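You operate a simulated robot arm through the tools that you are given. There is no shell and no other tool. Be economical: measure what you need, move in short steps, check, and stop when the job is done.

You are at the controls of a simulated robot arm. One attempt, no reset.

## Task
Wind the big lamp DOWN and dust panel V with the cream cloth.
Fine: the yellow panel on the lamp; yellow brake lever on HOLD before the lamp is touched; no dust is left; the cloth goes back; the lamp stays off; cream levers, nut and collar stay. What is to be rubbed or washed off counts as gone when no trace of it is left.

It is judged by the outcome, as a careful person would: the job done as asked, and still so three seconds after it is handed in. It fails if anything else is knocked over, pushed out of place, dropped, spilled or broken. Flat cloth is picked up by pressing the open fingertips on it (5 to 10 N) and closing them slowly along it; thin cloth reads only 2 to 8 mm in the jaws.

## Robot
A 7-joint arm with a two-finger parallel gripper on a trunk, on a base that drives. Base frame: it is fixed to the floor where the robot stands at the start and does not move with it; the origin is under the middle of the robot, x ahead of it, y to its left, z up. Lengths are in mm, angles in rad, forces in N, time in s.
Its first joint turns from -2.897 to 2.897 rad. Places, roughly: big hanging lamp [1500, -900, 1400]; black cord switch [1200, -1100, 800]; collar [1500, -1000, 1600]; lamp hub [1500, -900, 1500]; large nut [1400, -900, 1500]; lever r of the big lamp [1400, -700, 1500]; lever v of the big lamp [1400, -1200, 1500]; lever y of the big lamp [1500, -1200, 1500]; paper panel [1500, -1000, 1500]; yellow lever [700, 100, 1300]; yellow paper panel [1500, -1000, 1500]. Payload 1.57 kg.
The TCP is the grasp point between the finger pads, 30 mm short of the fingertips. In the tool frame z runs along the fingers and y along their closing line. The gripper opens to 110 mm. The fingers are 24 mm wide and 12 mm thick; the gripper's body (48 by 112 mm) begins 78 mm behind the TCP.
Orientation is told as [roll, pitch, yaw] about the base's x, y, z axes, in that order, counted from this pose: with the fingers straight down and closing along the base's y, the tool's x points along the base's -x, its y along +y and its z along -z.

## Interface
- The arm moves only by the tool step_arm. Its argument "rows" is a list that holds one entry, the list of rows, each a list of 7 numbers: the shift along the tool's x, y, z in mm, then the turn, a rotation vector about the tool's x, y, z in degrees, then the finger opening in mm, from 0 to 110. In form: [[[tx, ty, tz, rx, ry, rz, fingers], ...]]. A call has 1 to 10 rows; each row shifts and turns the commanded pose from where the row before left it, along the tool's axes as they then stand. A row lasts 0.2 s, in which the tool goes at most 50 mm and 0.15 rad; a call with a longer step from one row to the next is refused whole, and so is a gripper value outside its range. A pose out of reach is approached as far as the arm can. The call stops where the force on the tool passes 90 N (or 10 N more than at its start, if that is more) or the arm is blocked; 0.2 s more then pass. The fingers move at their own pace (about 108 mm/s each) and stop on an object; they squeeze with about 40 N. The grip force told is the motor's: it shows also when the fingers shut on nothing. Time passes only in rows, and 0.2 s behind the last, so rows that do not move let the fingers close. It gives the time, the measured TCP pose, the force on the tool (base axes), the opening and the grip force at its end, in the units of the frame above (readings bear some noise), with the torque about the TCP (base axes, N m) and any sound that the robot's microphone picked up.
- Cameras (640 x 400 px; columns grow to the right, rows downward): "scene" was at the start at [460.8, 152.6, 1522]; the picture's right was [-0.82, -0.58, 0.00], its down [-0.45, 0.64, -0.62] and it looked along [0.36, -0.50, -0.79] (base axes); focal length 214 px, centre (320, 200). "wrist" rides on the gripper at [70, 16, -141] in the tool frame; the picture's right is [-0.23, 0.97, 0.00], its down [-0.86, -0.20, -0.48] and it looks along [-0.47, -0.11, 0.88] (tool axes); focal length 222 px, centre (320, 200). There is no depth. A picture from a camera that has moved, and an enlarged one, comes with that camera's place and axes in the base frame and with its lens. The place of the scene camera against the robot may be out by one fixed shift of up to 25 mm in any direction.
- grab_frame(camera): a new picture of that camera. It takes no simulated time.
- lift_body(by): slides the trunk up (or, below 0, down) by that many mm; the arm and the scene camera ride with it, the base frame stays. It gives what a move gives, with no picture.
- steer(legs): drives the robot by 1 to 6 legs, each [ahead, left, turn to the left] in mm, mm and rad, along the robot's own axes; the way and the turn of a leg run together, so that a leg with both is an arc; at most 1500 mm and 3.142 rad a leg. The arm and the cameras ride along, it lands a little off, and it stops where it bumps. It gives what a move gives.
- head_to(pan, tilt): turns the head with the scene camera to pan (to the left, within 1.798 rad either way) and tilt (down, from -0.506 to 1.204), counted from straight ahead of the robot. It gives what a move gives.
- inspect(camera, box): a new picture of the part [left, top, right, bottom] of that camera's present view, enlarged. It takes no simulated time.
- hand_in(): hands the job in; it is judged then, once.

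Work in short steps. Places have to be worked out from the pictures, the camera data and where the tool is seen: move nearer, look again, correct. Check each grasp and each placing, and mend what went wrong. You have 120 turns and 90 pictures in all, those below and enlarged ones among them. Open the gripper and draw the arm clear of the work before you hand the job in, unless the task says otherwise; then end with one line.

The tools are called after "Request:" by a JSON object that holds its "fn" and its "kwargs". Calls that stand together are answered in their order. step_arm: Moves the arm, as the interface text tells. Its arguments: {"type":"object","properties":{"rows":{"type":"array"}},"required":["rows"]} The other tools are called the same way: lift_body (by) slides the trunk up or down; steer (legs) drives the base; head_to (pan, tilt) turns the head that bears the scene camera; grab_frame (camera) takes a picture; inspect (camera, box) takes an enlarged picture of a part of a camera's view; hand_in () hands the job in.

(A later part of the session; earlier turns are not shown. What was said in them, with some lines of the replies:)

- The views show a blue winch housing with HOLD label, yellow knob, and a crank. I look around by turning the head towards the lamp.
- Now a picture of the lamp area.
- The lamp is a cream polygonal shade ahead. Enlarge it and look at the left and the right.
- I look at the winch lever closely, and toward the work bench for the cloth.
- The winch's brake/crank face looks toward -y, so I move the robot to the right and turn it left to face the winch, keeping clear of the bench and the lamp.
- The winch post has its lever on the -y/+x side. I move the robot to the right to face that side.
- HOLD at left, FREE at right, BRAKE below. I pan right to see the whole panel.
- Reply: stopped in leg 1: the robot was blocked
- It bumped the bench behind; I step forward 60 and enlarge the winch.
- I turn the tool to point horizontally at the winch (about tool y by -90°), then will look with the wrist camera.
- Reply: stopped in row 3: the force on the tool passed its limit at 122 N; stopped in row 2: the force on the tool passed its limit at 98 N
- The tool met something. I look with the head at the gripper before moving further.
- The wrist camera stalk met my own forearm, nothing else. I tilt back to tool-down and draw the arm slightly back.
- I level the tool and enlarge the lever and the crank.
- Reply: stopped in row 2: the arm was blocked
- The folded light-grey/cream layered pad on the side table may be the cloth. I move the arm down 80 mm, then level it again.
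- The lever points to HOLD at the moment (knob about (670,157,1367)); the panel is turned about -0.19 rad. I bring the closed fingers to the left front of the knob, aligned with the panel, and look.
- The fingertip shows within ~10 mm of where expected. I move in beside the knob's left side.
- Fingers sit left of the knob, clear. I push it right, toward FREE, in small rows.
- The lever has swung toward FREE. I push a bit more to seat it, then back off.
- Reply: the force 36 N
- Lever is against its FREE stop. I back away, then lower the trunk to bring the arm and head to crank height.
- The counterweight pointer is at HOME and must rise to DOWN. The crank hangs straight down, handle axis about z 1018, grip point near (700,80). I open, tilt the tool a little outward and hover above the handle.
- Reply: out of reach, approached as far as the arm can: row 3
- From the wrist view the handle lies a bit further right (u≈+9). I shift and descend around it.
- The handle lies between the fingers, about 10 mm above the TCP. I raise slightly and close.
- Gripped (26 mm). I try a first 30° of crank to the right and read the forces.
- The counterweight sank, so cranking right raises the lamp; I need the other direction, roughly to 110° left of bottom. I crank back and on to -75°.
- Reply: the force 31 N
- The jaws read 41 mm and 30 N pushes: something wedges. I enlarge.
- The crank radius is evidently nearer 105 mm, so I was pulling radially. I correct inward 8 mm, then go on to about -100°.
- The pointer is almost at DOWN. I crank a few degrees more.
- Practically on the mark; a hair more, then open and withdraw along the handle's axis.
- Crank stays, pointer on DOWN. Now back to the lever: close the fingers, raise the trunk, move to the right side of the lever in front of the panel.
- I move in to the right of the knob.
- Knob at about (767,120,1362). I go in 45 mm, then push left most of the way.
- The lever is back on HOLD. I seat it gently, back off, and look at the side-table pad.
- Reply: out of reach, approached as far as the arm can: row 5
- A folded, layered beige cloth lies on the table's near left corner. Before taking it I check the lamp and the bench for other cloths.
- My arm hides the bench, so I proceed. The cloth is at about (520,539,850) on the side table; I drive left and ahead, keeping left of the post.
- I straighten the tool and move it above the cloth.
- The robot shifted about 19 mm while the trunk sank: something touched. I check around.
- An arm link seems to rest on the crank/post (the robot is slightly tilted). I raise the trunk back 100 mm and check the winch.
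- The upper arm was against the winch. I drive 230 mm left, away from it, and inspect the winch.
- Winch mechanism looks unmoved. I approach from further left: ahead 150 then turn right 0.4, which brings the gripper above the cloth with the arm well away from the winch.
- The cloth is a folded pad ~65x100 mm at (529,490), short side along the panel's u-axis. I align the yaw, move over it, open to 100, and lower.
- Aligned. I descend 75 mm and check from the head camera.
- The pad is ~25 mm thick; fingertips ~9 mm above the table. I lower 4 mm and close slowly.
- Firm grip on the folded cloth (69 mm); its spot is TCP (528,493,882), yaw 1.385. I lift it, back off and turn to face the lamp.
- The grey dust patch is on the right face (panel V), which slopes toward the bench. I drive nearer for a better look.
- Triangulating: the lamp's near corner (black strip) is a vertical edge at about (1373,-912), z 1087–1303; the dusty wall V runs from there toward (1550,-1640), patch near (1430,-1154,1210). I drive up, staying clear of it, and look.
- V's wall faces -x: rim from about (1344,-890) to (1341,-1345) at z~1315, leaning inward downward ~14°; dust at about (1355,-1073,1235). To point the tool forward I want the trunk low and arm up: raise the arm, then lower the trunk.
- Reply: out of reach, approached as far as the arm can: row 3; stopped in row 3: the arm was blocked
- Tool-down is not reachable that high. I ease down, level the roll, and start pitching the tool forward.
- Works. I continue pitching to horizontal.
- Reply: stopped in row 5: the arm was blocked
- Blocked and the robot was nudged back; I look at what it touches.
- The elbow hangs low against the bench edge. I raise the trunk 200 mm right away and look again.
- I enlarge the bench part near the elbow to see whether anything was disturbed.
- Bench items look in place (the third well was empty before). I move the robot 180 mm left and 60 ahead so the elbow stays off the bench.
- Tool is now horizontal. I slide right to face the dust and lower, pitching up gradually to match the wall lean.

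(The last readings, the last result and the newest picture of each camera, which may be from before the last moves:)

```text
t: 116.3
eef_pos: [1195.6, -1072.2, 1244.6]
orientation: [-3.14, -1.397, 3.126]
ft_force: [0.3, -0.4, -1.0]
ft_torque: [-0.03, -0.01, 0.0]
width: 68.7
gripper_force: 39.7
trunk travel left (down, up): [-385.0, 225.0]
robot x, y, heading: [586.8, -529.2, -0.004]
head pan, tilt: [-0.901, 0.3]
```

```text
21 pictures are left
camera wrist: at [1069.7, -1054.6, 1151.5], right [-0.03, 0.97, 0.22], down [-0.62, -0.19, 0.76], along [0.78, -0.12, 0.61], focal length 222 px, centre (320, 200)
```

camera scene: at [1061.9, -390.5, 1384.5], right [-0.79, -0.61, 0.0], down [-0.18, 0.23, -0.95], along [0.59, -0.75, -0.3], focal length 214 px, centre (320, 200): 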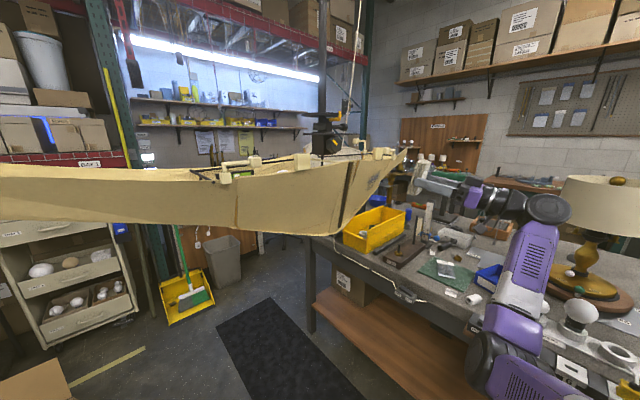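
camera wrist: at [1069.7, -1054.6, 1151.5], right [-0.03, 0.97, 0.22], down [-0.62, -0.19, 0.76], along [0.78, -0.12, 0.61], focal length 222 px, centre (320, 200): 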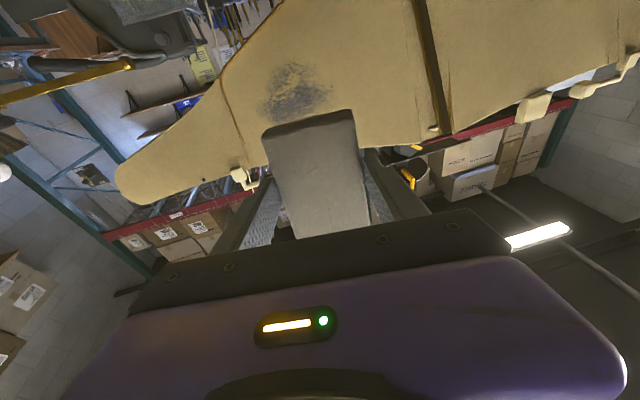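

Clear view: dust centre at about (1357,-1088,1209), ~80x66 mm. I bring the cloth face opposite it and approach to ~25 mm.

Request:
{"fn": "step_arm", "kwargs": {"rows": [[[32, -8, 25, 0, 0, 0, 60], [31, -8, 25, 0, 0, 0, 60], [0, 0, 20, 0, 0, 0, 60], [0, 0, 15, 0, 0, 0, 60], [0, 0, 0, 0, 0, 0, 60]]]}}

Request:
{"fn": "grab_frame", "kwargs": {"camera": "wrist"}}

```text
t: 117.5
eef_pos: [1291.7, -1090.1, 1197.5]
orientation: [-3.135, -1.398, 3.126]
ft_force: [-0.4, -0.6, -0.6]
ft_torque: [0.0, 0.03, -0.01]
width: 68.8
gripper_force: 40.1
trunk travel left (down, up): [-385.0, 225.0]
robot x, y, heading: [587.3, -528.1, -0.002]
head pan, tilt: [-0.901, 0.3]
```

```text
20 pictures are left
camera wrist: at [1163.8, -1072.9, 1104.0], right [-0.03, 0.97, 0.22], down [-0.62, -0.19, 0.76], along [0.78, -0.12, 0.61], focal length 222 px, centre (320, 200)
```

wrist: 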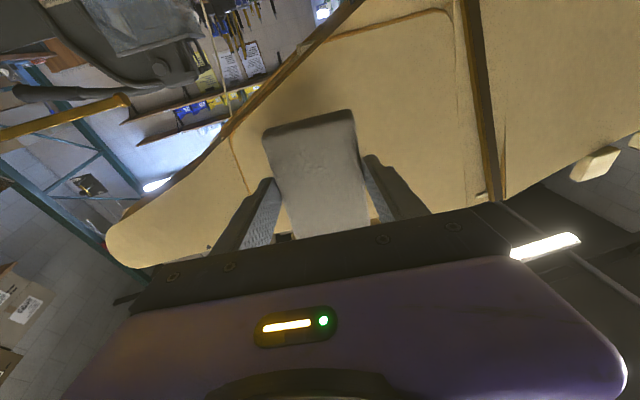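

The cloth covers the dust in the view. I advance in small steps until contact.

Request:
{"fn": "step_arm", "kwargs": {"rows": [[[0, 0, 5, 0, 0, 0, 60], [0, 0, 5, 0, 0, 0, 60], [0, 0, 4, 0, 0, 0, 60], [0, 0, 0, 0, 0, 0, 60]]]}}

Request:
{"fn": "step_arm", "kwargs": {"rows": [[[0, 0, 4, 0, 0, 0, 60], [0, 0, 0, 0, 0, 0, 60]]]}}

Request:
{"fn": "step_arm", "kwargs": {"rows": [[[0, 0, 4, 0, 0, 0, 60], [0, 0, 0, 0, 0, 0, 60]]]}}

```text
t: 118.5
eef_pos: [1304.5, -1089.7, 1198.6]
orientation: [-3.138, -1.398, 3.125]
ft_force: [0.3, -0.5, 0.7]
ft_torque: [0.02, 0.01, -0.01]
width: 68.7
gripper_force: 39.3
trunk travel left (down, up): [-385.0, 225.0]
robot x, y, heading: [580.2, -530.8, -0.008]
head pan, tilt: [-0.901, 0.3]
```

```text
t: 119.1
eef_pos: [1308.5, -1090.2, 1200.2]
orientation: [-3.137, -1.4, 3.125]
ft_force: [-0.7, -0.2, -0.8]
ft_torque: [0.0, 0.01, 0.02]
width: 68.5
gripper_force: 39.7
trunk travel left (down, up): [-385.0, 225.0]
robot x, y, heading: [588.2, -529.9, -0.005]
head pan, tilt: [-0.901, 0.3]
```

```text
t: 119.7
eef_pos: [1311.9, -1089.0, 1200.1]
orientation: [-3.138, -1.397, 3.126]
ft_force: [-0.9, -1.3, -0.6]
ft_torque: [0.04, 0.0, 0.0]
width: 68.9
gripper_force: 40.4
trunk travel left (down, up): [-385.0, 225.0]
robot x, y, heading: [586.8, -526.7, -0.001]
head pan, tilt: [-0.901, 0.3]
```

No contact yet; I continue in 5 mm increments.

Request:
{"fn": "step_arm", "kwargs": {"rows": [[[0, 0, 5, 0, 0, 0, 60], [0, 0, 0, 0, 0, 0, 60]]]}}

Request:
{"fn": "step_arm", "kwargs": {"rows": [[[0, 0, 5, 0, 0, 0, 60], [0, 0, 0, 0, 0, 0, 60]]]}}

Request:
{"fn": "step_arm", "kwargs": {"rows": [[[0, 0, 4, 0, 0, 0, 60], [0, 0, 0, 0, 0, 0, 60]]]}}

Request:
{"fn": "grab_frame", "kwargs": {"camera": "wrist"}}

```text
t: 120.3
eef_pos: [1316.4, -1089.3, 1200.9]
orientation: [-3.139, -1.398, 3.129]
ft_force: [0.6, -0.2, -1.1]
ft_torque: [0.01, 0.0, -0.01]
width: 68.7
gripper_force: 40.0
trunk travel left (down, up): [-385.0, 225.0]
robot x, y, heading: [589.3, -528.4, -0.005]
head pan, tilt: [-0.901, 0.3]
```

```text
t: 120.9
eef_pos: [1323.6, -1090.4, 1202.2]
orientation: [-3.14, -1.397, 3.128]
ft_force: [0.3, -0.2, -0.1]
ft_torque: [-0.01, 0.0, -0.01]
width: 68.6
gripper_force: 39.9
trunk travel left (down, up): [-385.0, 225.0]
robot x, y, heading: [587.2, -526.1, -0.008]
head pan, tilt: [-0.901, 0.3]
```

```text
t: 121.5
eef_pos: [1327.7, -1088.9, 1203.2]
orientation: [-3.138, -1.4, 3.127]
ft_force: [1.1, -0.7, -0.3]
ft_torque: [0.02, 0.0, -0.02]
width: 68.5
gripper_force: 39.5
trunk travel left (down, up): [-385.0, 225.0]
robot x, y, heading: [586.3, -526.1, -0.003]
head pan, tilt: [-0.901, 0.3]
```

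```text
19 pictures are left
camera wrist: at [1200.4, -1072.4, 1109.3], right [-0.03, 0.97, 0.22], down [-0.62, -0.19, 0.76], along [0.78, -0.12, 0.61], focal length 222 px, centre (320, 200)
```

wrist: 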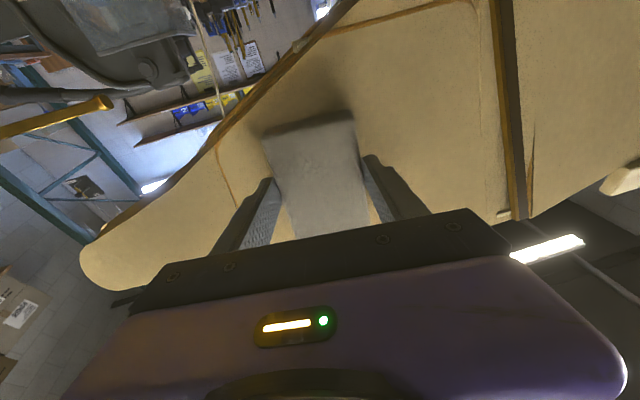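

Still free; the wall seems further away than computed. I continue.

Request:
{"fn": "step_arm", "kwargs": {"rows": [[[0, 0, 6, 0, 0, 0, 60], [0, 0, 6, 0, 0, 0, 60], [0, 0, 0, 0, 0, 0, 60]]]}}

Request:
{"fn": "step_arm", "kwargs": {"rows": [[[0, 0, 5, 0, 0, 0, 60], [0, 0, 0, 0, 0, 0, 60]]]}}

Request:
{"fn": "step_arm", "kwargs": {"rows": [[[0, 0, 5, 0, 0, 0, 60], [0, 0, 0, 0, 0, 0, 60]]]}}

```text
t: 122.3
eef_pos: [1337.3, -1093.0, 1205.0]
orientation: [3.135, -1.396, 3.132]
ft_force: [-22.7, -1.9, -3.7]
ft_torque: [0.14, -1.25, 0.38]
width: 69.0
gripper_force: 39.5
trunk travel left (down, up): [-385.0, 225.0]
robot x, y, heading: [584.5, -524.9, -0.008]
head pan, tilt: [-0.901, 0.3]
```

```text
t: 122.9
eef_pos: [1341.7, -1090.5, 1204.7]
orientation: [3.132, -1.398, 3.136]
ft_force: [-21.4, -8.6, -7.9]
ft_torque: [0.28, -1.06, 0.28]
width: 68.7
gripper_force: 40.3
trunk travel left (down, up): [-385.0, 225.0]
robot x, y, heading: [581.5, -530.4, -0.003]
head pan, tilt: [-0.901, 0.3]
```

```text
t: 123.5
eef_pos: [1343.0, -1092.8, 1206.0]
orientation: [3.134, -1.396, 3.131]
ft_force: [-40.0, -4.3, -12.2]
ft_torque: [-0.33, 0.28, 0.68]
width: 68.9
gripper_force: 40.1
trunk travel left (down, up): [-385.0, 225.0]
robot x, y, heading: [585.8, -528.3, -0.008]
head pan, tilt: [-0.901, 0.3]
```

Contact at TCP x≈1334; the force direction (-.95,-.1,-.29) gives the wall normal. I back off, tilt the tool to match (6° up, 5° yaw) and re-approach gently.

Request:
{"fn": "step_arm", "kwargs": {"rows": [[[0, 0, -18, 0, 0, 0, 60], [0, 0, 0, -5, -6, 0, 60], [0, 0, 0, 0, 0, 0, 60]]]}}

Request:
{"fn": "step_arm", "kwargs": {"rows": [[[0, 0, 5, 0, 0, 0, 60], [0, 0, 3, 0, 0, 0, 60], [0, 0, 0, 0, 0, 0, 60]]]}}

```text
t: 124.3
eef_pos: [1331.5, -1088.5, 1204.6]
orientation: [-3.064, -1.293, -3.139]
ft_force: [-0.4, 0.0, 0.6]
ft_torque: [-0.03, 0.02, -0.04]
width: 68.9
gripper_force: 40.2
trunk travel left (down, up): [-385.0, 225.0]
robot x, y, heading: [581.7, -523.0, -0.001]
head pan, tilt: [-0.901, 0.3]
```

```text
t: 125.1
eef_pos: [1336.4, -1090.6, 1206.0]
orientation: [-3.07, -1.295, -3.139]
ft_force: [-15.7, -0.1, -3.2]
ft_torque: [0.04, 0.56, -0.5]
width: 68.9
gripper_force: 39.7
trunk travel left (down, up): [-385.0, 225.0]
robot x, y, heading: [587.1, -525.9, -0.007]
head pan, tilt: [-0.901, 0.3]
```

Now bottom/right edge leads slightly; I turn back by half, then read.

Request:
{"fn": "step_arm", "kwargs": {"rows": [[[0, 0, -1, 2.5, 2.5, 0, 60], [0, 0, 0, 0, 0, 0, 60]]]}}

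```text
t: 125.7
eef_pos: [1336.6, -1089.2, 1205.4]
orientation: [-3.103, -1.339, 3.136]
ft_force: [0.8, 0.6, -0.1]
ft_torque: [0.02, 0.03, 0.0]
width: 68.7
gripper_force: 39.4
trunk travel left (down, up): [-385.0, 225.0]
robot x, y, heading: [586.9, -526.1, -0.005]
head pan, tilt: [-0.901, 0.3]
```

I press 3 mm in and rub in y strokes of about ±40 mm.

Request:
{"fn": "step_arm", "kwargs": {"rows": [[[0, 0, 3, 0, 0, 0, 60], [0, 20, 0, 0, 0, 0, 60], [0, 20, 0, 0, 0, 0, 60], [0, -25, 0, 0, 0, 0, 60], [0, -25, 0, 0, 0, 0, 60], [0, -25, 0, 0, 0, 0, 60], [0, 17, 0, 0, 0, 0, 60], [0, 18, 0, 0, 0, 0, 60]]]}}

```text
t: 127.5
eef_pos: [1340.0, -1090.8, 1204.9]
orientation: [-3.105, -1.337, 3.135]
ft_force: [-2.6, -2.1, -1.6]
ft_torque: [0.01, 0.23, -0.17]
width: 68.9
gripper_force: 39.8
trunk travel left (down, up): [-385.0, 225.0]
robot x, y, heading: [590.2, -530.4, -0.013]
head pan, tilt: [-0.901, 0.3]
```

Only ~3 N. I press 2 mm further and rub with strokes in both directions.

Request:
{"fn": "step_arm", "kwargs": {"rows": [[[0, 0, 2, 0, 0, 0, 60], [0, 22, 0, 0, 0, 0, 60], [0, 22, 0, 0, 0, 0, 60], [20, 0, 0, 0, 0, 0, 60], [0, -28, 0, 0, 0, 0, 60], [0, -28, 0, 0, 0, 0, 60], [0, -28, 0, 0, 0, 0, 60], [-20, 0, 0, 0, 0, 0, 60], [-20, 0, 0, 0, 0, 0, 60], [0, 28, 0, 0, 0, 0, 60]]]}}

Request:
{"fn": "step_arm", "kwargs": {"rows": [[[0, 28, 0, 0, 0, 0, 60], [0, 28, 0, 0, 0, 0, 60], [20, -20, 0, 0, 0, 0, 60], [0, -24, 0, 0, 0, 0, 60]]]}}

```text
t: 129.7
eef_pos: [1336.0, -1103.2, 1225.6]
orientation: [-3.107, -1.339, 3.134]
ft_force: [-10.7, -6.5, -7.7]
ft_torque: [0.03, 0.69, -0.68]
width: 68.9
gripper_force: 40.0
trunk travel left (down, up): [-385.0, 225.0]
robot x, y, heading: [586.1, -528.9, -0.009]
head pan, tilt: [-0.901, 0.3]
```

```text
t: 130.7
eef_pos: [1343.7, -1087.5, 1205.7]
orientation: [-3.098, -1.338, 3.136]
ft_force: [-4.1, 1.2, -2.2]
ft_torque: [0.08, 0.24, 0.05]
width: 69.0
gripper_force: 40.2
trunk travel left (down, up): [-385.0, 225.0]
robot x, y, heading: [584.8, -530.2, -0.008]
head pan, tilt: [-0.901, 0.3]
```

I back off to the viewing pose to check the panel.

Request:
{"fn": "step_arm", "kwargs": {"rows": [[[0, 0, -40, 0, 0, 0, 60], [-10, 0, -40, 0, 0, 0, 60], [-30, 0, -35, 0, 0, 0, 60], [-30, 10, 0, 0, 0, 0, 60], [0, 0, 0, 0, 0, 0, 60]]]}}

Request:
{"fn": "inspect", "kwargs": {"camera": "wrist", "box": [180, 0, 440, 160]}}

```text
t: 131.9
eef_pos: [1211.9, -1082.3, 1247.4]
orientation: [-3.101, -1.337, 3.135]
ft_force: [1.0, -0.3, 0.3]
ft_torque: [0.02, 0.0, 0.05]
width: 68.8
gripper_force: 40.3
trunk travel left (down, up): [-385.0, 225.0]
robot x, y, heading: [586.8, -530.3, -0.009]
head pan, tilt: [-0.901, 0.3]
```

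```text
2.46 times, centred on (310, 80) of wrist
camera zoom: at [1090.5, -1071.5, 1146.9], right [-0.08, 0.97, 0.21], down [-0.66, -0.21, 0.72], along [0.75, -0.08, 0.66], focal length 547 px, centre (345, 495)
```

zoom: 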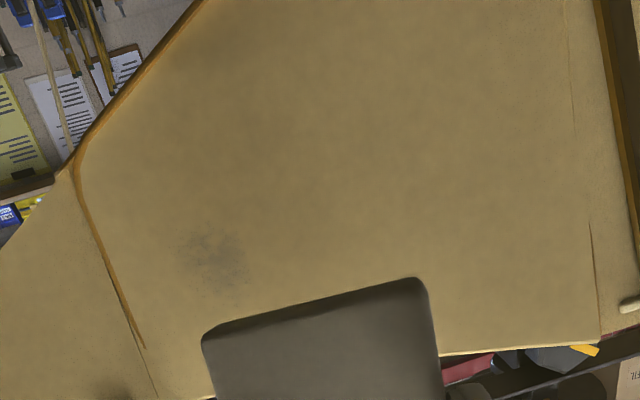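

Nearly clean; a faint trace remains at about (1370,-1132,1224). I go back a little further right and rub there.

Request:
{"fn": "step_arm", "kwargs": {"rows": [[[18, -16, 33, 0, 0, 0, 60], [18, -16, 33, 0, 0, 0, 60], [17, -17, 33, 0, 0, 0, 60], [0, 0, 10, 0, 0, 0, 60], [0, 0, 0, 0, 0, 0, 60]]]}}

Request:
{"fn": "step_arm", "kwargs": {"rows": [[[0, 0, 4, 0, 0, 0, 60], [0, 0, 3, 0, 0, 0, 60], [0, 0, 0, 0, 0, 0, 60]]]}}

```text
t: 133.1
eef_pos: [1332.8, -1126.9, 1221.4]
orientation: [-3.102, -1.338, 3.134]
ft_force: [-0.7, 0.4, -0.3]
ft_torque: [-0.03, -0.01, 0.07]
width: 68.8
gripper_force: 39.9
trunk travel left (down, up): [-385.0, 225.0]
robot x, y, heading: [583.7, -529.6, -0.002]
head pan, tilt: [-0.901, 0.3]
```

```text
t: 133.9
eef_pos: [1338.6, -1128.9, 1224.2]
orientation: [-3.104, -1.337, 3.136]
ft_force: [-8.7, 1.0, -0.9]
ft_torque: [0.07, 0.35, -0.11]
width: 68.9
gripper_force: 39.9
trunk travel left (down, up): [-385.0, 225.0]
robot x, y, heading: [583.1, -525.8, -0.008]
head pan, tilt: [-0.901, 0.3]
```

Good 9 N contact. I rub in both directions around this spot.

Request:
{"fn": "step_arm", "kwargs": {"rows": [[[0, -20, 1, 0, 0, 0, 60], [0, 25, 0, 0, 0, 0, 60], [0, 25, 0, 0, 0, 0, 60], [15, 0, 0, 0, 0, 0, 60], [0, -25, 0, 0, 0, 0, 60], [0, -30, 0, 0, 0, 0, 60], [15, 0, 0, 0, 0, 0, 60], [0, 30, 0, 0, 0, 0, 60], [0, 30, 0, 0, 0, 0, 60], [-20, -20, 0, 0, 0, 0, 60]]]}}

Request:
{"fn": "step_arm", "kwargs": {"rows": [[[0, -30, 0.5, 0, 0, 0, 60], [-12, 0, 0, 0, 0, 0, 60], [0, 25, 0, 0, 0, 0, 60], [0, 25, 0, 0, 0, 0, 60], [0, -25, 0, 0, 0, 0, 60], [0, -30, 0, 0, 0, 0, 60], [15, 0, 0, 0, 0, 0, 60], [0, 30, 0, 0, 0, 0, 60]]]}}

Request:
{"fn": "step_arm", "kwargs": {"rows": [[[0, 0, -40, 0, 0, 0, 60], [-10, 10, -40, 0, 0, 0, 60], [-30, 20, -40, 0, 0, 0, 60], [-40, 20, 0, 0, 0, 0, 60], [0, 0, 0, 0, 0, 0, 60]]]}}

Request:
{"fn": "inspect", "kwargs": {"camera": "wrist", "box": [140, 0, 440, 200]}}

```text
t: 136.1
eef_pos: [1342.1, -1112.6, 1212.7]
orientation: [-3.104, -1.339, 3.137]
ft_force: [1.0, 1.0, -0.1]
ft_torque: [0.0, -0.02, 0.0]
width: 68.6
gripper_force: 39.9
trunk travel left (down, up): [-385.0, 225.0]
robot x, y, heading: [586.7, -529.4, -0.006]
head pan, tilt: [-0.901, 0.3]
```

```text
t: 137.9
eef_pos: [1345.1, -1119.4, 1211.8]
orientation: [-3.1, -1.336, 3.133]
ft_force: [-2.0, -1.4, -1.7]
ft_torque: [-0.08, 0.15, 0.02]
width: 68.5
gripper_force: 40.2
trunk travel left (down, up): [-385.0, 225.0]
robot x, y, heading: [583.2, -524.7, -0.009]
head pan, tilt: [-0.901, 0.3]
```

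```text
refused: row 3 steps farther than a row can; nothing moved
```

```text
2.00 times, centred on (290, 100) of wrist
camera zoom: at [1223.4, -1108.1, 1111.1], right [-0.08, 0.97, 0.21], down [-0.66, -0.21, 0.72], along [0.75, -0.08, 0.66], focal length 444 px, centre (380, 400)
```

zoom: 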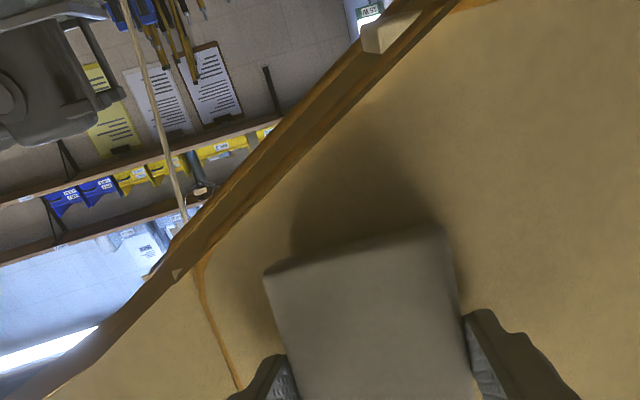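

The force dropped to ~2 N, so I press 2 mm more and do another pass, then back off to look.

Request:
{"fn": "step_arm", "kwargs": {"rows": [[[0, 0, 2.5, 0, 0, 0, 60], [0, -25, 0, 0, 0, 0, 60], [0, -20, 0, 0, 0, 0, 60], [0, 28, 0, 0, 0, 0, 60], [0, 28, 0, 0, 0, 0, 60], [-10, 0, 0, 0, 0, 0, 60], [0, -28, 0, 0, 0, 0, 60], [0, -28, 0, 0, 0, 0, 60], [-8, 0, 0, 0, 0, 0, 60], [0, 25, 0, 0, 0, 0, 60]]]}}

Request:
{"fn": "step_arm", "kwargs": {"rows": [[[0, 0, -40, 0, 0, 0, 60], [-10, 10, -40, 0, 0, 0, 60], [-20, 20, -35, 0, 0, 0, 60], [-30, 30, 0, 0, 0, 0, 60], [0, 0, 0, 0, 0, 0, 60]]]}}

Request:
{"fn": "inspect", "kwargs": {"camera": "wrist", "box": [140, 0, 440, 200]}}

```text
t: 140.1
eef_pos: [1341.7, -1139.0, 1231.0]
orientation: [-3.105, -1.338, 3.137]
ft_force: [-4.5, -2.0, -4.7]
ft_torque: [-0.23, 0.4, 0.1]
width: 69.1
gripper_force: 39.7
trunk travel left (down, up): [-385.0, 225.0]
robot x, y, heading: [586.6, -526.4, -0.008]
head pan, tilt: [-0.901, 0.3]
```

```text
t: 141.3
eef_pos: [1216.0, -1078.4, 1261.3]
orientation: [-3.103, -1.338, 3.134]
ft_force: [0.4, 0.3, -1.3]
ft_torque: [0.0, -0.01, -0.01]
width: 68.5
gripper_force: 40.1
trunk travel left (down, up): [-385.0, 225.0]
robot x, y, heading: [584.2, -530.5, -0.005]
head pan, tilt: [-0.901, 0.3]
```

```text
2.00 times, centred on (290, 100) of wrist
camera zoom: at [1095.7, -1068.0, 1160.6], right [-0.08, 0.97, 0.21], down [-0.66, -0.21, 0.72], along [0.75, -0.08, 0.66], focal length 444 px, centre (380, 400)
```

zoom: 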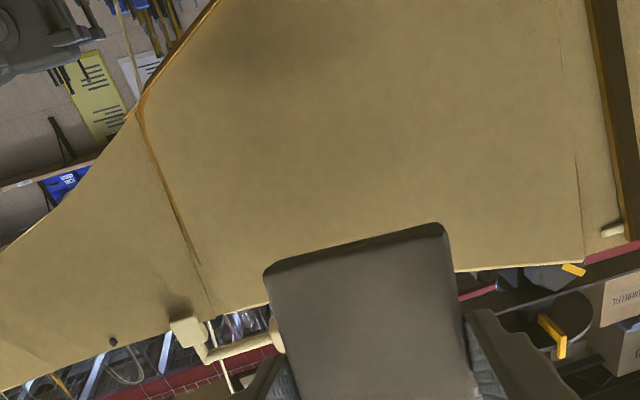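

Looks clean; I double check enlarged, both from the wrist and from the head.

Request:
{"fn": "inspect", "kwargs": {"camera": "wrist", "box": [200, 10, 360, 115]}}

Request:
{"fn": "inspect", "kwargs": {"camera": "scene", "box": [325, 130, 445, 240]}}

```text
3.81 times, centred on (280, 62) of wrist
camera zoom: at [1095.7, -1068.0, 1160.6], right [-0.08, 0.97, 0.21], down [-0.66, -0.21, 0.72], along [0.75, -0.08, 0.66], focal length 846 px, centre (472, 724)
```

zoom: 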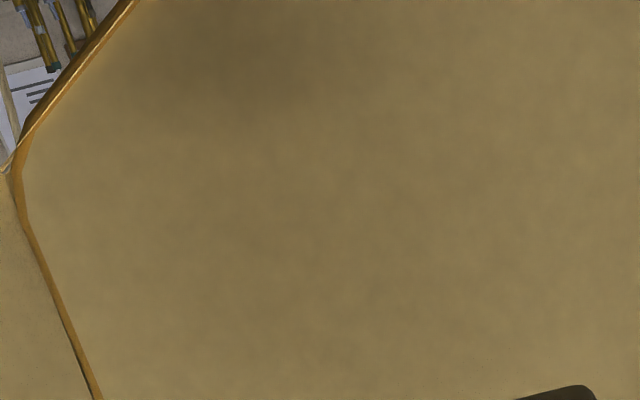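

```text
3.64 times, centred on (385, 185) of scene
camera zoom: at [1061.9, -390.6, 1384.6], right [-0.79, -0.61, 0.0], down [-0.18, 0.23, -0.96], along [0.59, -0.75, -0.3], focal length 780 px, centre (84, 254)
```

zoom: 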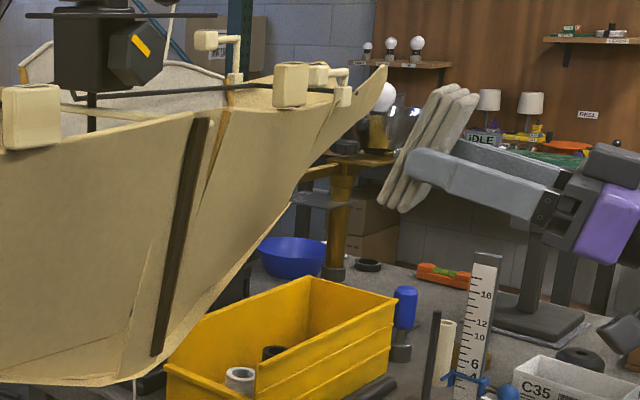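

Looks clean from both. For certainty I do one more light pass over the whole patch area.

Request:
{"fn": "step_arm", "kwargs": {"rows": [[[26, -4, 33, 0, 0, 0, 60], [26, -4, 33, 0, 0, 0, 60], [25, -4, 33, 0, 0, 0, 60], [0, 0, 6, 0, 0, 0, 60], [0, 0, 0, 0, 0, 0, 60]]]}}

Request:
{"fn": "step_arm", "kwargs": {"rows": [[[0, 0, 5, 0, 0, 0, 60], [0, 0, 0, 0, 0, 0, 60]]]}}

```text
t: 142.5
eef_pos: [1336.8, -1089.7, 1212.0]
orientation: [-3.102, -1.335, 3.134]
ft_force: [1.1, -0.1, -1.1]
ft_torque: [0.01, 0.03, 0.0]
width: 68.5
gripper_force: 40.4
trunk travel left (down, up): [-385.0, 225.0]
robot x, y, heading: [590.5, -527.7, -0.002]
head pan, tilt: [-0.901, 0.3]
```

```text
t: 143.1
eef_pos: [1342.2, -1089.8, 1211.2]
orientation: [-3.101, -1.336, 3.134]
ft_force: [0.1, -0.5, -0.5]
ft_torque: [-0.01, 0.03, 0.02]
width: 68.8
gripper_force: 39.8
trunk travel left (down, up): [-385.0, 225.0]
robot x, y, heading: [584.5, -527.0, -0.005]
head pan, tilt: [-0.901, 0.3]
```

No contact now at this depth, and the panel was seen clean, so I stop rubbing. I withdraw and swing the arm back left to the earlier transit pose.

Request:
{"fn": "step_arm", "kwargs": {"rows": [[[0, 0, -42, 0, 0, 0, 60], [-10, 0, -42, 0, 0, 0, 60], [-10, 0, -42, 0, 0, 0, 60], [-15, 40, 0, 0, 3, 0, 60], [-15, 40, 0, 0, 3, 0, 60], [-15, 40, 0, 0, 3, 0, 60], [-15, 40, 0, 0, 3, 0, 60], [0, 40, 0, 0, 3, 0, 60], [0, 0, 0, 0, 0, 0, 60]]]}}

Request:
{"fn": "steer", "kwargs": {"legs": [[-250, 100, 0]]}}

```text
t: 145.1
eef_pos: [1198.6, -892.4, 1258.7]
orientation: [-0.277, -1.541, 0.308]
ft_force: [0.5, -0.4, 0.6]
ft_torque: [0.05, -0.04, 0.02]
width: 69.0
gripper_force: 39.9
trunk travel left (down, up): [-385.0, 225.0]
robot x, y, heading: [588.2, -525.8, -0.005]
head pan, tilt: [-0.901, 0.3]
```

```text
t: 147.0
eef_pos: [947.0, -790.6, 1259.9]
orientation: [-0.307, -1.541, 0.339]
ft_force: [-0.9, 0.4, -1.2]
ft_torque: [0.03, 0.01, 0.03]
width: 68.8
gripper_force: 40.1
trunk travel left (down, up): [-385.0, 225.0]
robot x, y, heading: [333.5, -429.5, -0.009]
head pan, tilt: [-0.901, 0.3]
```

I raise the trunk 100 mm and pitch the tool back down.

Request:
{"fn": "lift_body", "kwargs": {"by": 100}}

Request:
{"fn": "step_arm", "kwargs": {"rows": [[[12, 0, 0, 0, 8.3, 0, 60], [12, 0, 0, 0, 8.3, 0, 60], [12, 0, 0, 0, 8.3, 0, 60], [12, 0, 0, 0, 8.3, 0, 60], [12, 0, 0, 0, 8.3, 0, 60], [0, 0, 12, 0, 8.3, 0, 60], [0, 0, 12, 0, 8.3, 0, 60], [0, 0, 12, 0, 8.3, 0, 60], [0, 0, 12, 0, 8.3, 0, 60], [0, 0, 12, 0, 8.3, 0, 60]]]}}

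Request:
{"fn": "step_arm", "kwargs": {"rows": [[[0, 0, 0, 0, 5.3, 0, 60], [0, 0, 0, 0, 0, 0, 60]]]}}

```text
t: 148.4
eef_pos: [946.5, -790.5, 1358.9]
orientation: [-0.301, -1.541, 0.338]
ft_force: [-0.4, -0.5, 0.0]
ft_torque: [0.0, -0.02, -0.05]
width: 68.9
gripper_force: 39.8
trunk travel left (down, up): [-485.0, 125.0]
robot x, y, heading: [337.5, -426.0, -0.003]
head pan, tilt: [-0.901, 0.3]
```

```text
t: 150.6
eef_pos: [958.0, -791.8, 1253.1]
orientation: [-0.01, -0.09, 0.033]
ft_force: [-0.8, 0.2, -0.1]
ft_torque: [0.0, 0.0, -0.04]
width: 68.8
gripper_force: 39.8
trunk travel left (down, up): [-485.0, 125.0]
robot x, y, heading: [330.8, -425.1, -0.006]
head pan, tilt: [-0.901, 0.3]
```

```text
t: 151.2
eef_pos: [956.8, -791.7, 1253.3]
orientation: [-0.009, 0.001, 0.033]
ft_force: [0.2, 0.2, -0.8]
ft_torque: [-0.02, 0.0, 0.02]
width: 68.7
gripper_force: 39.7
trunk travel left (down, up): [-485.0, 125.0]
robot x, y, heading: [332.4, -427.4, -0.006]
head pan, tilt: [-0.901, 0.3]
```

I restore the carrying pose, then retrace the earlier route back to the side table.

Request:
{"fn": "step_arm", "kwargs": {"rows": [[[22, 32, 0, 0, 0, -5.4, 60], [22, 32, 0, 0, 0, -5.4, 60], [22, 31, 0, 0, 0, -5.4, 60], [0, 0, 0, 0, 0, 0, 60]]]}}

Request:
{"fn": "steer", "kwargs": {"legs": [[-477, 262, 0]]}}

Request:
{"fn": "steer", "kwargs": {"legs": [[0, 0, 1.075]]}}

```text
t: 152.2
eef_pos: [880.8, -703.1, 1249.0]
orientation: [-0.009, 0.002, 0.316]
ft_force: [-0.5, -0.4, -0.9]
ft_torque: [0.04, 0.03, -0.02]
width: 68.9
gripper_force: 40.2
trunk travel left (down, up): [-485.0, 125.0]
robot x, y, heading: [331.7, -423.6, -0.009]
head pan, tilt: [-0.901, 0.3]
```

```text
t: 155.3
eef_pos: [398.9, -440.0, 1249.8]
orientation: [-0.009, 0.001, 0.324]
ft_force: [0.1, 0.8, -0.4]
ft_torque: [0.0, 0.03, -0.02]
width: 68.8
gripper_force: 39.7
trunk travel left (down, up): [-485.0, 125.0]
robot x, y, heading: [-152.9, -166.5, 0.003]
head pan, tilt: [-0.901, 0.3]
```

```text
t: 158.4
eef_pos: [354.7, 183.8, 1249.1]
orientation: [-0.008, 0.002, 1.388]
ft_force: [-0.9, 0.1, -0.3]
ft_torque: [-0.01, 0.0, -0.01]
width: 68.7
gripper_force: 40.0
trunk travel left (down, up): [-485.0, 125.0]
robot x, y, heading: [-153.2, -168.4, 1.069]
head pan, tilt: [-0.901, 0.3]
```

Request:
{"fn": "steer", "kwargs": {"legs": [[347, -9, 0]]}}

Request:
{"fn": "head_to", "kwargs": {"pan": -0.9, "tilt": 0.6}}

```text
t: 160.7
eef_pos: [530.2, 484.5, 1250.4]
orientation: [-0.008, 0.003, 1.391]
ft_force: [-0.3, -0.8, -0.4]
ft_torque: [-0.01, 0.02, -0.02]
width: 68.7
gripper_force: 39.8
trunk travel left (down, up): [-485.0, 125.0]
robot x, y, heading: [24.4, 134.1, 1.073]
head pan, tilt: [-0.901, 0.3]
```

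```text
t: 161.5
eef_pos: [530.6, 485.2, 1250.8]
orientation: [-0.008, 0.002, 1.392]
ft_force: [-0.2, -1.2, -0.5]
ft_torque: [-0.01, -0.01, -0.02]
width: 68.3
gripper_force: 39.6
trunk travel left (down, up): [-485.0, 125.0]
robot x, y, heading: [21.7, 132.5, 1.067]
head pan, tilt: [-0.901, 0.6]
```

In place above the table. I correct 8 mm, lower the trunk 330 mm and look before setting down.

Request:
{"fn": "step_arm", "kwargs": {"rows": [[[-8, 3, 0, 0, 0, 0, 60], [0, 0, 0, 0, 0, 0, 60]]]}}

Request:
{"fn": "lift_body", "kwargs": {"by": -330}}

Request:
{"fn": "inspect", "kwargs": {"camera": "scene", "box": [290, 120, 450, 260]}}

```text
t: 162.1
eef_pos: [528.8, 494.1, 1250.1]
orientation: [-0.009, 0.002, 1.39]
ft_force: [0.0, -0.2, -0.5]
ft_torque: [-0.04, -0.02, -0.02]
width: 68.7
gripper_force: 40.1
trunk travel left (down, up): [-485.0, 125.0]
robot x, y, heading: [23.2, 132.4, 1.073]
head pan, tilt: [-0.901, 0.6]
```

```text
t: 165.3
eef_pos: [529.0, 493.9, 919.8]
orientation: [-0.008, 0.002, 1.392]
ft_force: [-0.9, -0.5, 0.7]
ft_torque: [0.02, 0.05, 0.03]
width: 68.8
gripper_force: 40.7
trunk travel left (down, up): [-155.0, 455.0]
robot x, y, heading: [22.3, 131.7, 1.066]
head pan, tilt: [-0.901, 0.6]
```

```text
2.86 times, centred on (370, 190) of scene
camera zoom: at [131.5, 634.1, 1127.1], right [0.17, -0.99, 0.0], down [-0.56, -0.09, -0.83], along [0.81, 0.14, -0.56], focal length 613 px, centre (177, 229)
```

zoom: 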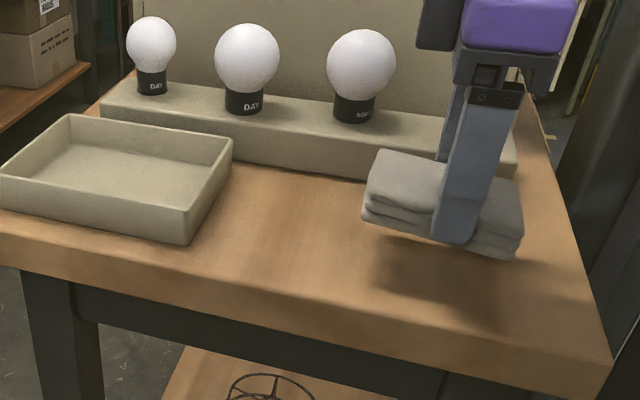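

I lower gently to the pick height and watch the force.

Request:
{"fn": "step_arm", "kwargs": {"rows": [[[0, 0, 20, 0, 0, 0, 60], [0, 0, 13, 0, 0, 0, 60], [0, 0, 3, 0, 0, 0, 60], [0, 0, 0, 0, 0, 0, 60]]]}}

Request:
{"fn": "step_arm", "kwargs": {"rows": [[[0, 0, 2, 0, 0, 0, 60], [0, 0, 0, 0, 0, 0, 60]]]}}

```text
t: 166.3
eef_pos: [529.5, 493.9, 884.6]
orientation: [-0.009, 0.003, 1.392]
ft_force: [-0.2, 0.0, -0.4]
ft_torque: [0.01, 0.02, 0.0]
width: 68.5
gripper_force: 39.8
trunk travel left (down, up): [-155.0, 455.0]
robot x, y, heading: [21.9, 134.7, 1.068]
head pan, tilt: [-0.901, 0.6]
```

```text
t: 166.9
eef_pos: [529.0, 493.4, 884.2]
orientation: [-0.011, -0.001, 1.389]
ft_force: [3.0, 1.7, 20.6]
ft_torque: [-0.76, 0.81, 0.08]
width: 68.7
gripper_force: 40.3
trunk travel left (down, up): [-155.0, 455.0]
robot x, y, heading: [24.7, 133.7, 1.065]
head pan, tilt: [-0.901, 0.6]
```

Contact with the table. I open and rise, then check.

Request:
{"fn": "step_arm", "kwargs": {"rows": [[[0, 0, -1, 0, 0, 0, 80], [0, 0, 0, 0, 0, 0, 100], [0, 0, 0, 0, 0, 0, 100], [0, 0, -25, 0, 0, 0, 100], [0, 0, -40, 0, 0, 0, 100], [0, 0, -40, 0, 0, 0, 100]]]}}

Request:
{"fn": "lift_body", "kwargs": {"by": 330}}

Request:
{"fn": "grab_frame", "kwargs": {"camera": "scene"}}

```text
t: 168.3
eef_pos: [528.8, 495.2, 989.0]
orientation: [-0.008, 0.002, 1.391]
ft_force: [-0.5, -0.1, -0.8]
ft_torque: [0.0, -0.01, -0.02]
width: 99.7
gripper_force: 0.0
trunk travel left (down, up): [-155.0, 455.0]
robot x, y, heading: [24.7, 132.3, 1.066]
head pan, tilt: [-0.901, 0.6]
```

```text
t: 171.6
eef_pos: [528.3, 495.9, 1318.5]
orientation: [-0.009, 0.002, 1.39]
ft_force: [-0.2, -1.2, -0.1]
ft_torque: [0.0, 0.01, -0.02]
width: 100.2
gripper_force: 0.0
trunk travel left (down, up): [-485.0, 125.0]
robot x, y, heading: [19.8, 130.5, 1.07]
head pan, tilt: [-0.901, 0.6]
```

```text
12 pictures are left
camera scene: at [131.5, 634.1, 1457.0], right [0.17, -0.99, 0.0], down [-0.56, -0.09, -0.83], along [0.81, 0.14, -0.56], focal length 214 px, centre (320, 200)
```

scene: 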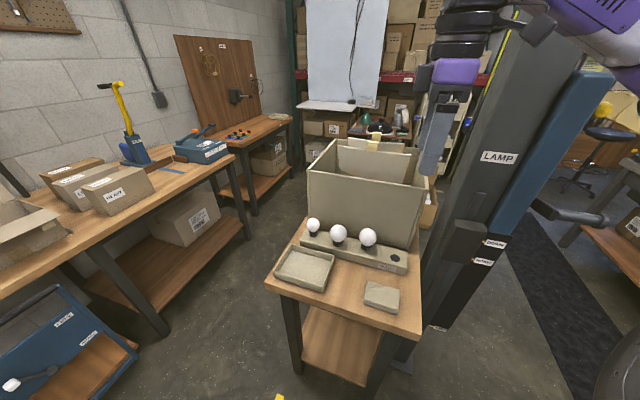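

The cloth lies back in its place. I back away and check the winch and lamp one last time.

Request:
{"fn": "steer", "kwargs": {"legs": [[-350, 0, 0], [0, 0, -0.9]]}}

Request:
{"fn": "head_to", "kwargs": {"pan": -0.5, "tilt": 0.3}}

Request:
{"fn": "grab_frame", "kwargs": {"camera": "scene"}}

```text
t: 176.2
eef_pos: [450.8, -344.5, 1318.3]
orientation: [-0.008, 0.002, 0.494]
ft_force: [0.3, 0.2, -0.3]
ft_torque: [0.01, 0.0, 0.0]
width: 99.8
gripper_force: 0.1
trunk travel left (down, up): [-485.0, 125.0]
robot x, y, heading: [-142.1, -173.1, 0.169]
head pan, tilt: [-0.901, 0.6]
```

```text
t: 177.1
eef_pos: [450.2, -347.0, 1318.1]
orientation: [-0.01, 0.003, 0.495]
ft_force: [0.0, 0.4, 0.1]
ft_torque: [-0.01, 0.0, 0.01]
width: 100.2
gripper_force: 0.0
trunk travel left (down, up): [-485.0, 125.0]
robot x, y, heading: [-143.9, -175.6, 0.17]
head pan, tilt: [-0.499, 0.3]
```

```text
11 pictures are left
camera scene: at [319.9, 78.2, 1484.5], right [-0.32, -0.95, 0.0], down [-0.28, 0.1, -0.96], along [0.9, -0.31, -0.3], focal length 214 px, centre (320, 200)
```

scene: 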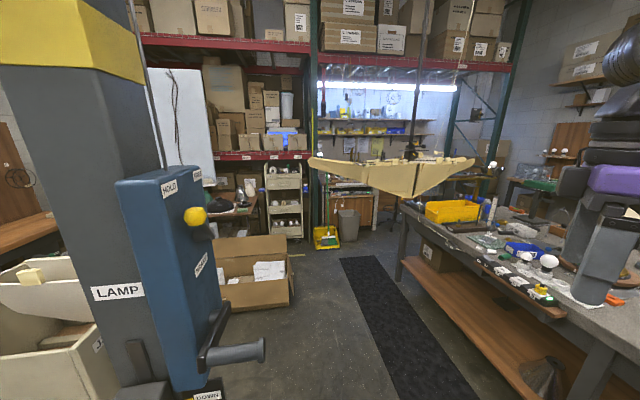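

Request:
{"fn": "inspect", "kwargs": {"camera": "scene", "box": [300, 130, 480, 215]}}

Request:
{"fn": "inspect", "kwargs": {"camera": "scene", "box": [460, 210, 640, 330]}}

```text
3.56 times, centred on (390, 172) of scene
camera zoom: at [319.9, 78.2, 1484.5], right [-0.32, -0.95, 0.0], down [-0.28, 0.1, -0.96], along [0.9, -0.31, -0.3], focal length 763 px, centre (71, 298)
```

zoom: 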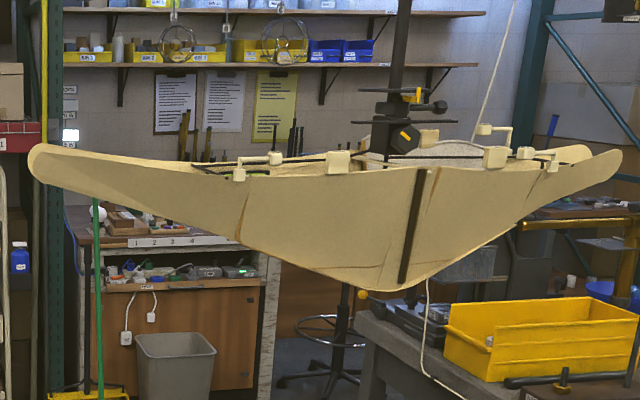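

```text
3.33 times, centred on (550, 270) of scene
camera zoom: at [319.9, 78.2, 1484.5], right [-0.32, -0.95, 0.0], down [-0.28, 0.1, -0.96], along [0.9, -0.31, -0.3], focal length 715 px, centre (-447, -33)
```

zoom: 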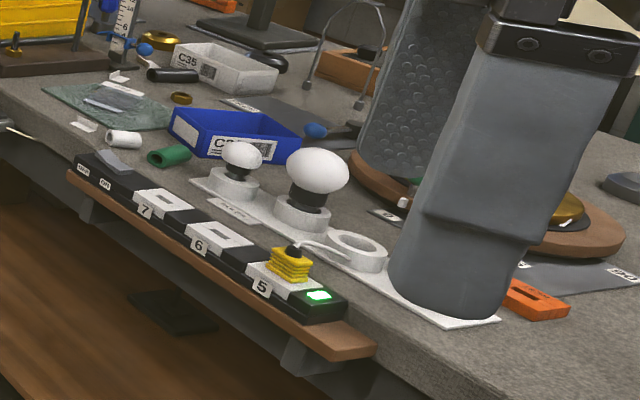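

The lamp hangs clean and in order. I move the arm aside to see the rest of the bulb holder on the bench.

Request:
{"fn": "step_arm", "kwargs": {"rows": [[[0, 0, -45, 0, 0, 0, 100], [0, 0, -45, 0, 0, 0, 100], [0, -45, 0, 0, 0, 0, 100], [0, -45, 0, 0, 0, 0, 100], [0, -45, 0, 0, 0, 0, 100]]]}}

Request:
{"fn": "head_to", "kwargs": {"pan": -0.85, "tilt": 0.5}}

Request:
{"fn": "grab_frame", "kwargs": {"camera": "scene"}}

```text
t: 178.4
eef_pos: [508.7, -478.5, 1366.1]
orientation: [0.096, -0.048, 0.474]
ft_force: [0.3, -0.4, -0.5]
ft_torque: [0.03, 0.01, 0.02]
width: 100.0
gripper_force: 0.1
trunk travel left (down, up): [-485.0, 125.0]
robot x, y, heading: [-143.9, -176.2, 0.172]
head pan, tilt: [-0.499, 0.3]
stopped in row 5: the arm was blocked; the commanded pose is now the measured one
```

```text
t: 179.3
eef_pos: [510.4, -479.3, 1367.7]
orientation: [0.095, -0.049, 0.476]
ft_force: [0.1, -0.2, 0.3]
ft_torque: [0.01, 0.0, -0.01]
width: 100.1
gripper_force: 0.1
trunk travel left (down, up): [-485.0, 125.0]
robot x, y, heading: [-144.9, -174.8, 0.171]
head pan, tilt: [-0.85, 0.499]
```

```text
8 pictures are left
camera scene: at [302.3, 51.4, 1466.2], right [-0.63, -0.78, 0.0], down [-0.37, 0.3, -0.88], along [0.68, -0.55, -0.48], focal length 214 px, centre (320, 200)
```

scene: 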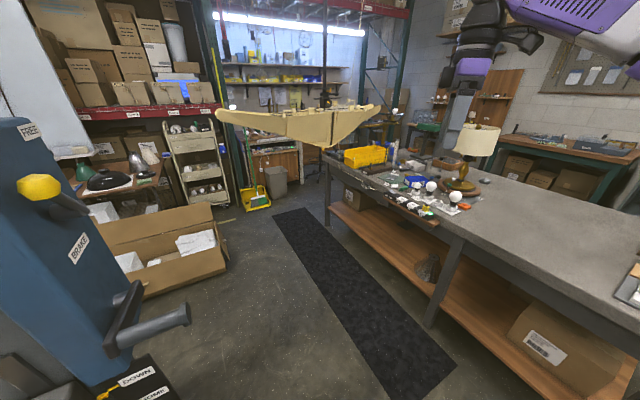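

All three bulbs stand in their wells as at the start, the lever is on HOLD, the pointer is at DOWN, the cloth is back and the arm is clear. I hand the job in.

Request:
{"fn": "hand_in", "kwargs": {}}

```text
The job is handed in.
```

The lamp is wound down to the DOWN mark and the brake lever was put back on HOLD before I touched the lamp. Panel V is dusted, with no trace visible in close-up, and the folded cloth is back in its spot on the side table. While rubbing I briefly pressed up to 40 N, which may have moved the lamp a few millimetres. On the way the arm also bumped the bench and leaned on the winch, and everything I checked afterwards was still in place.
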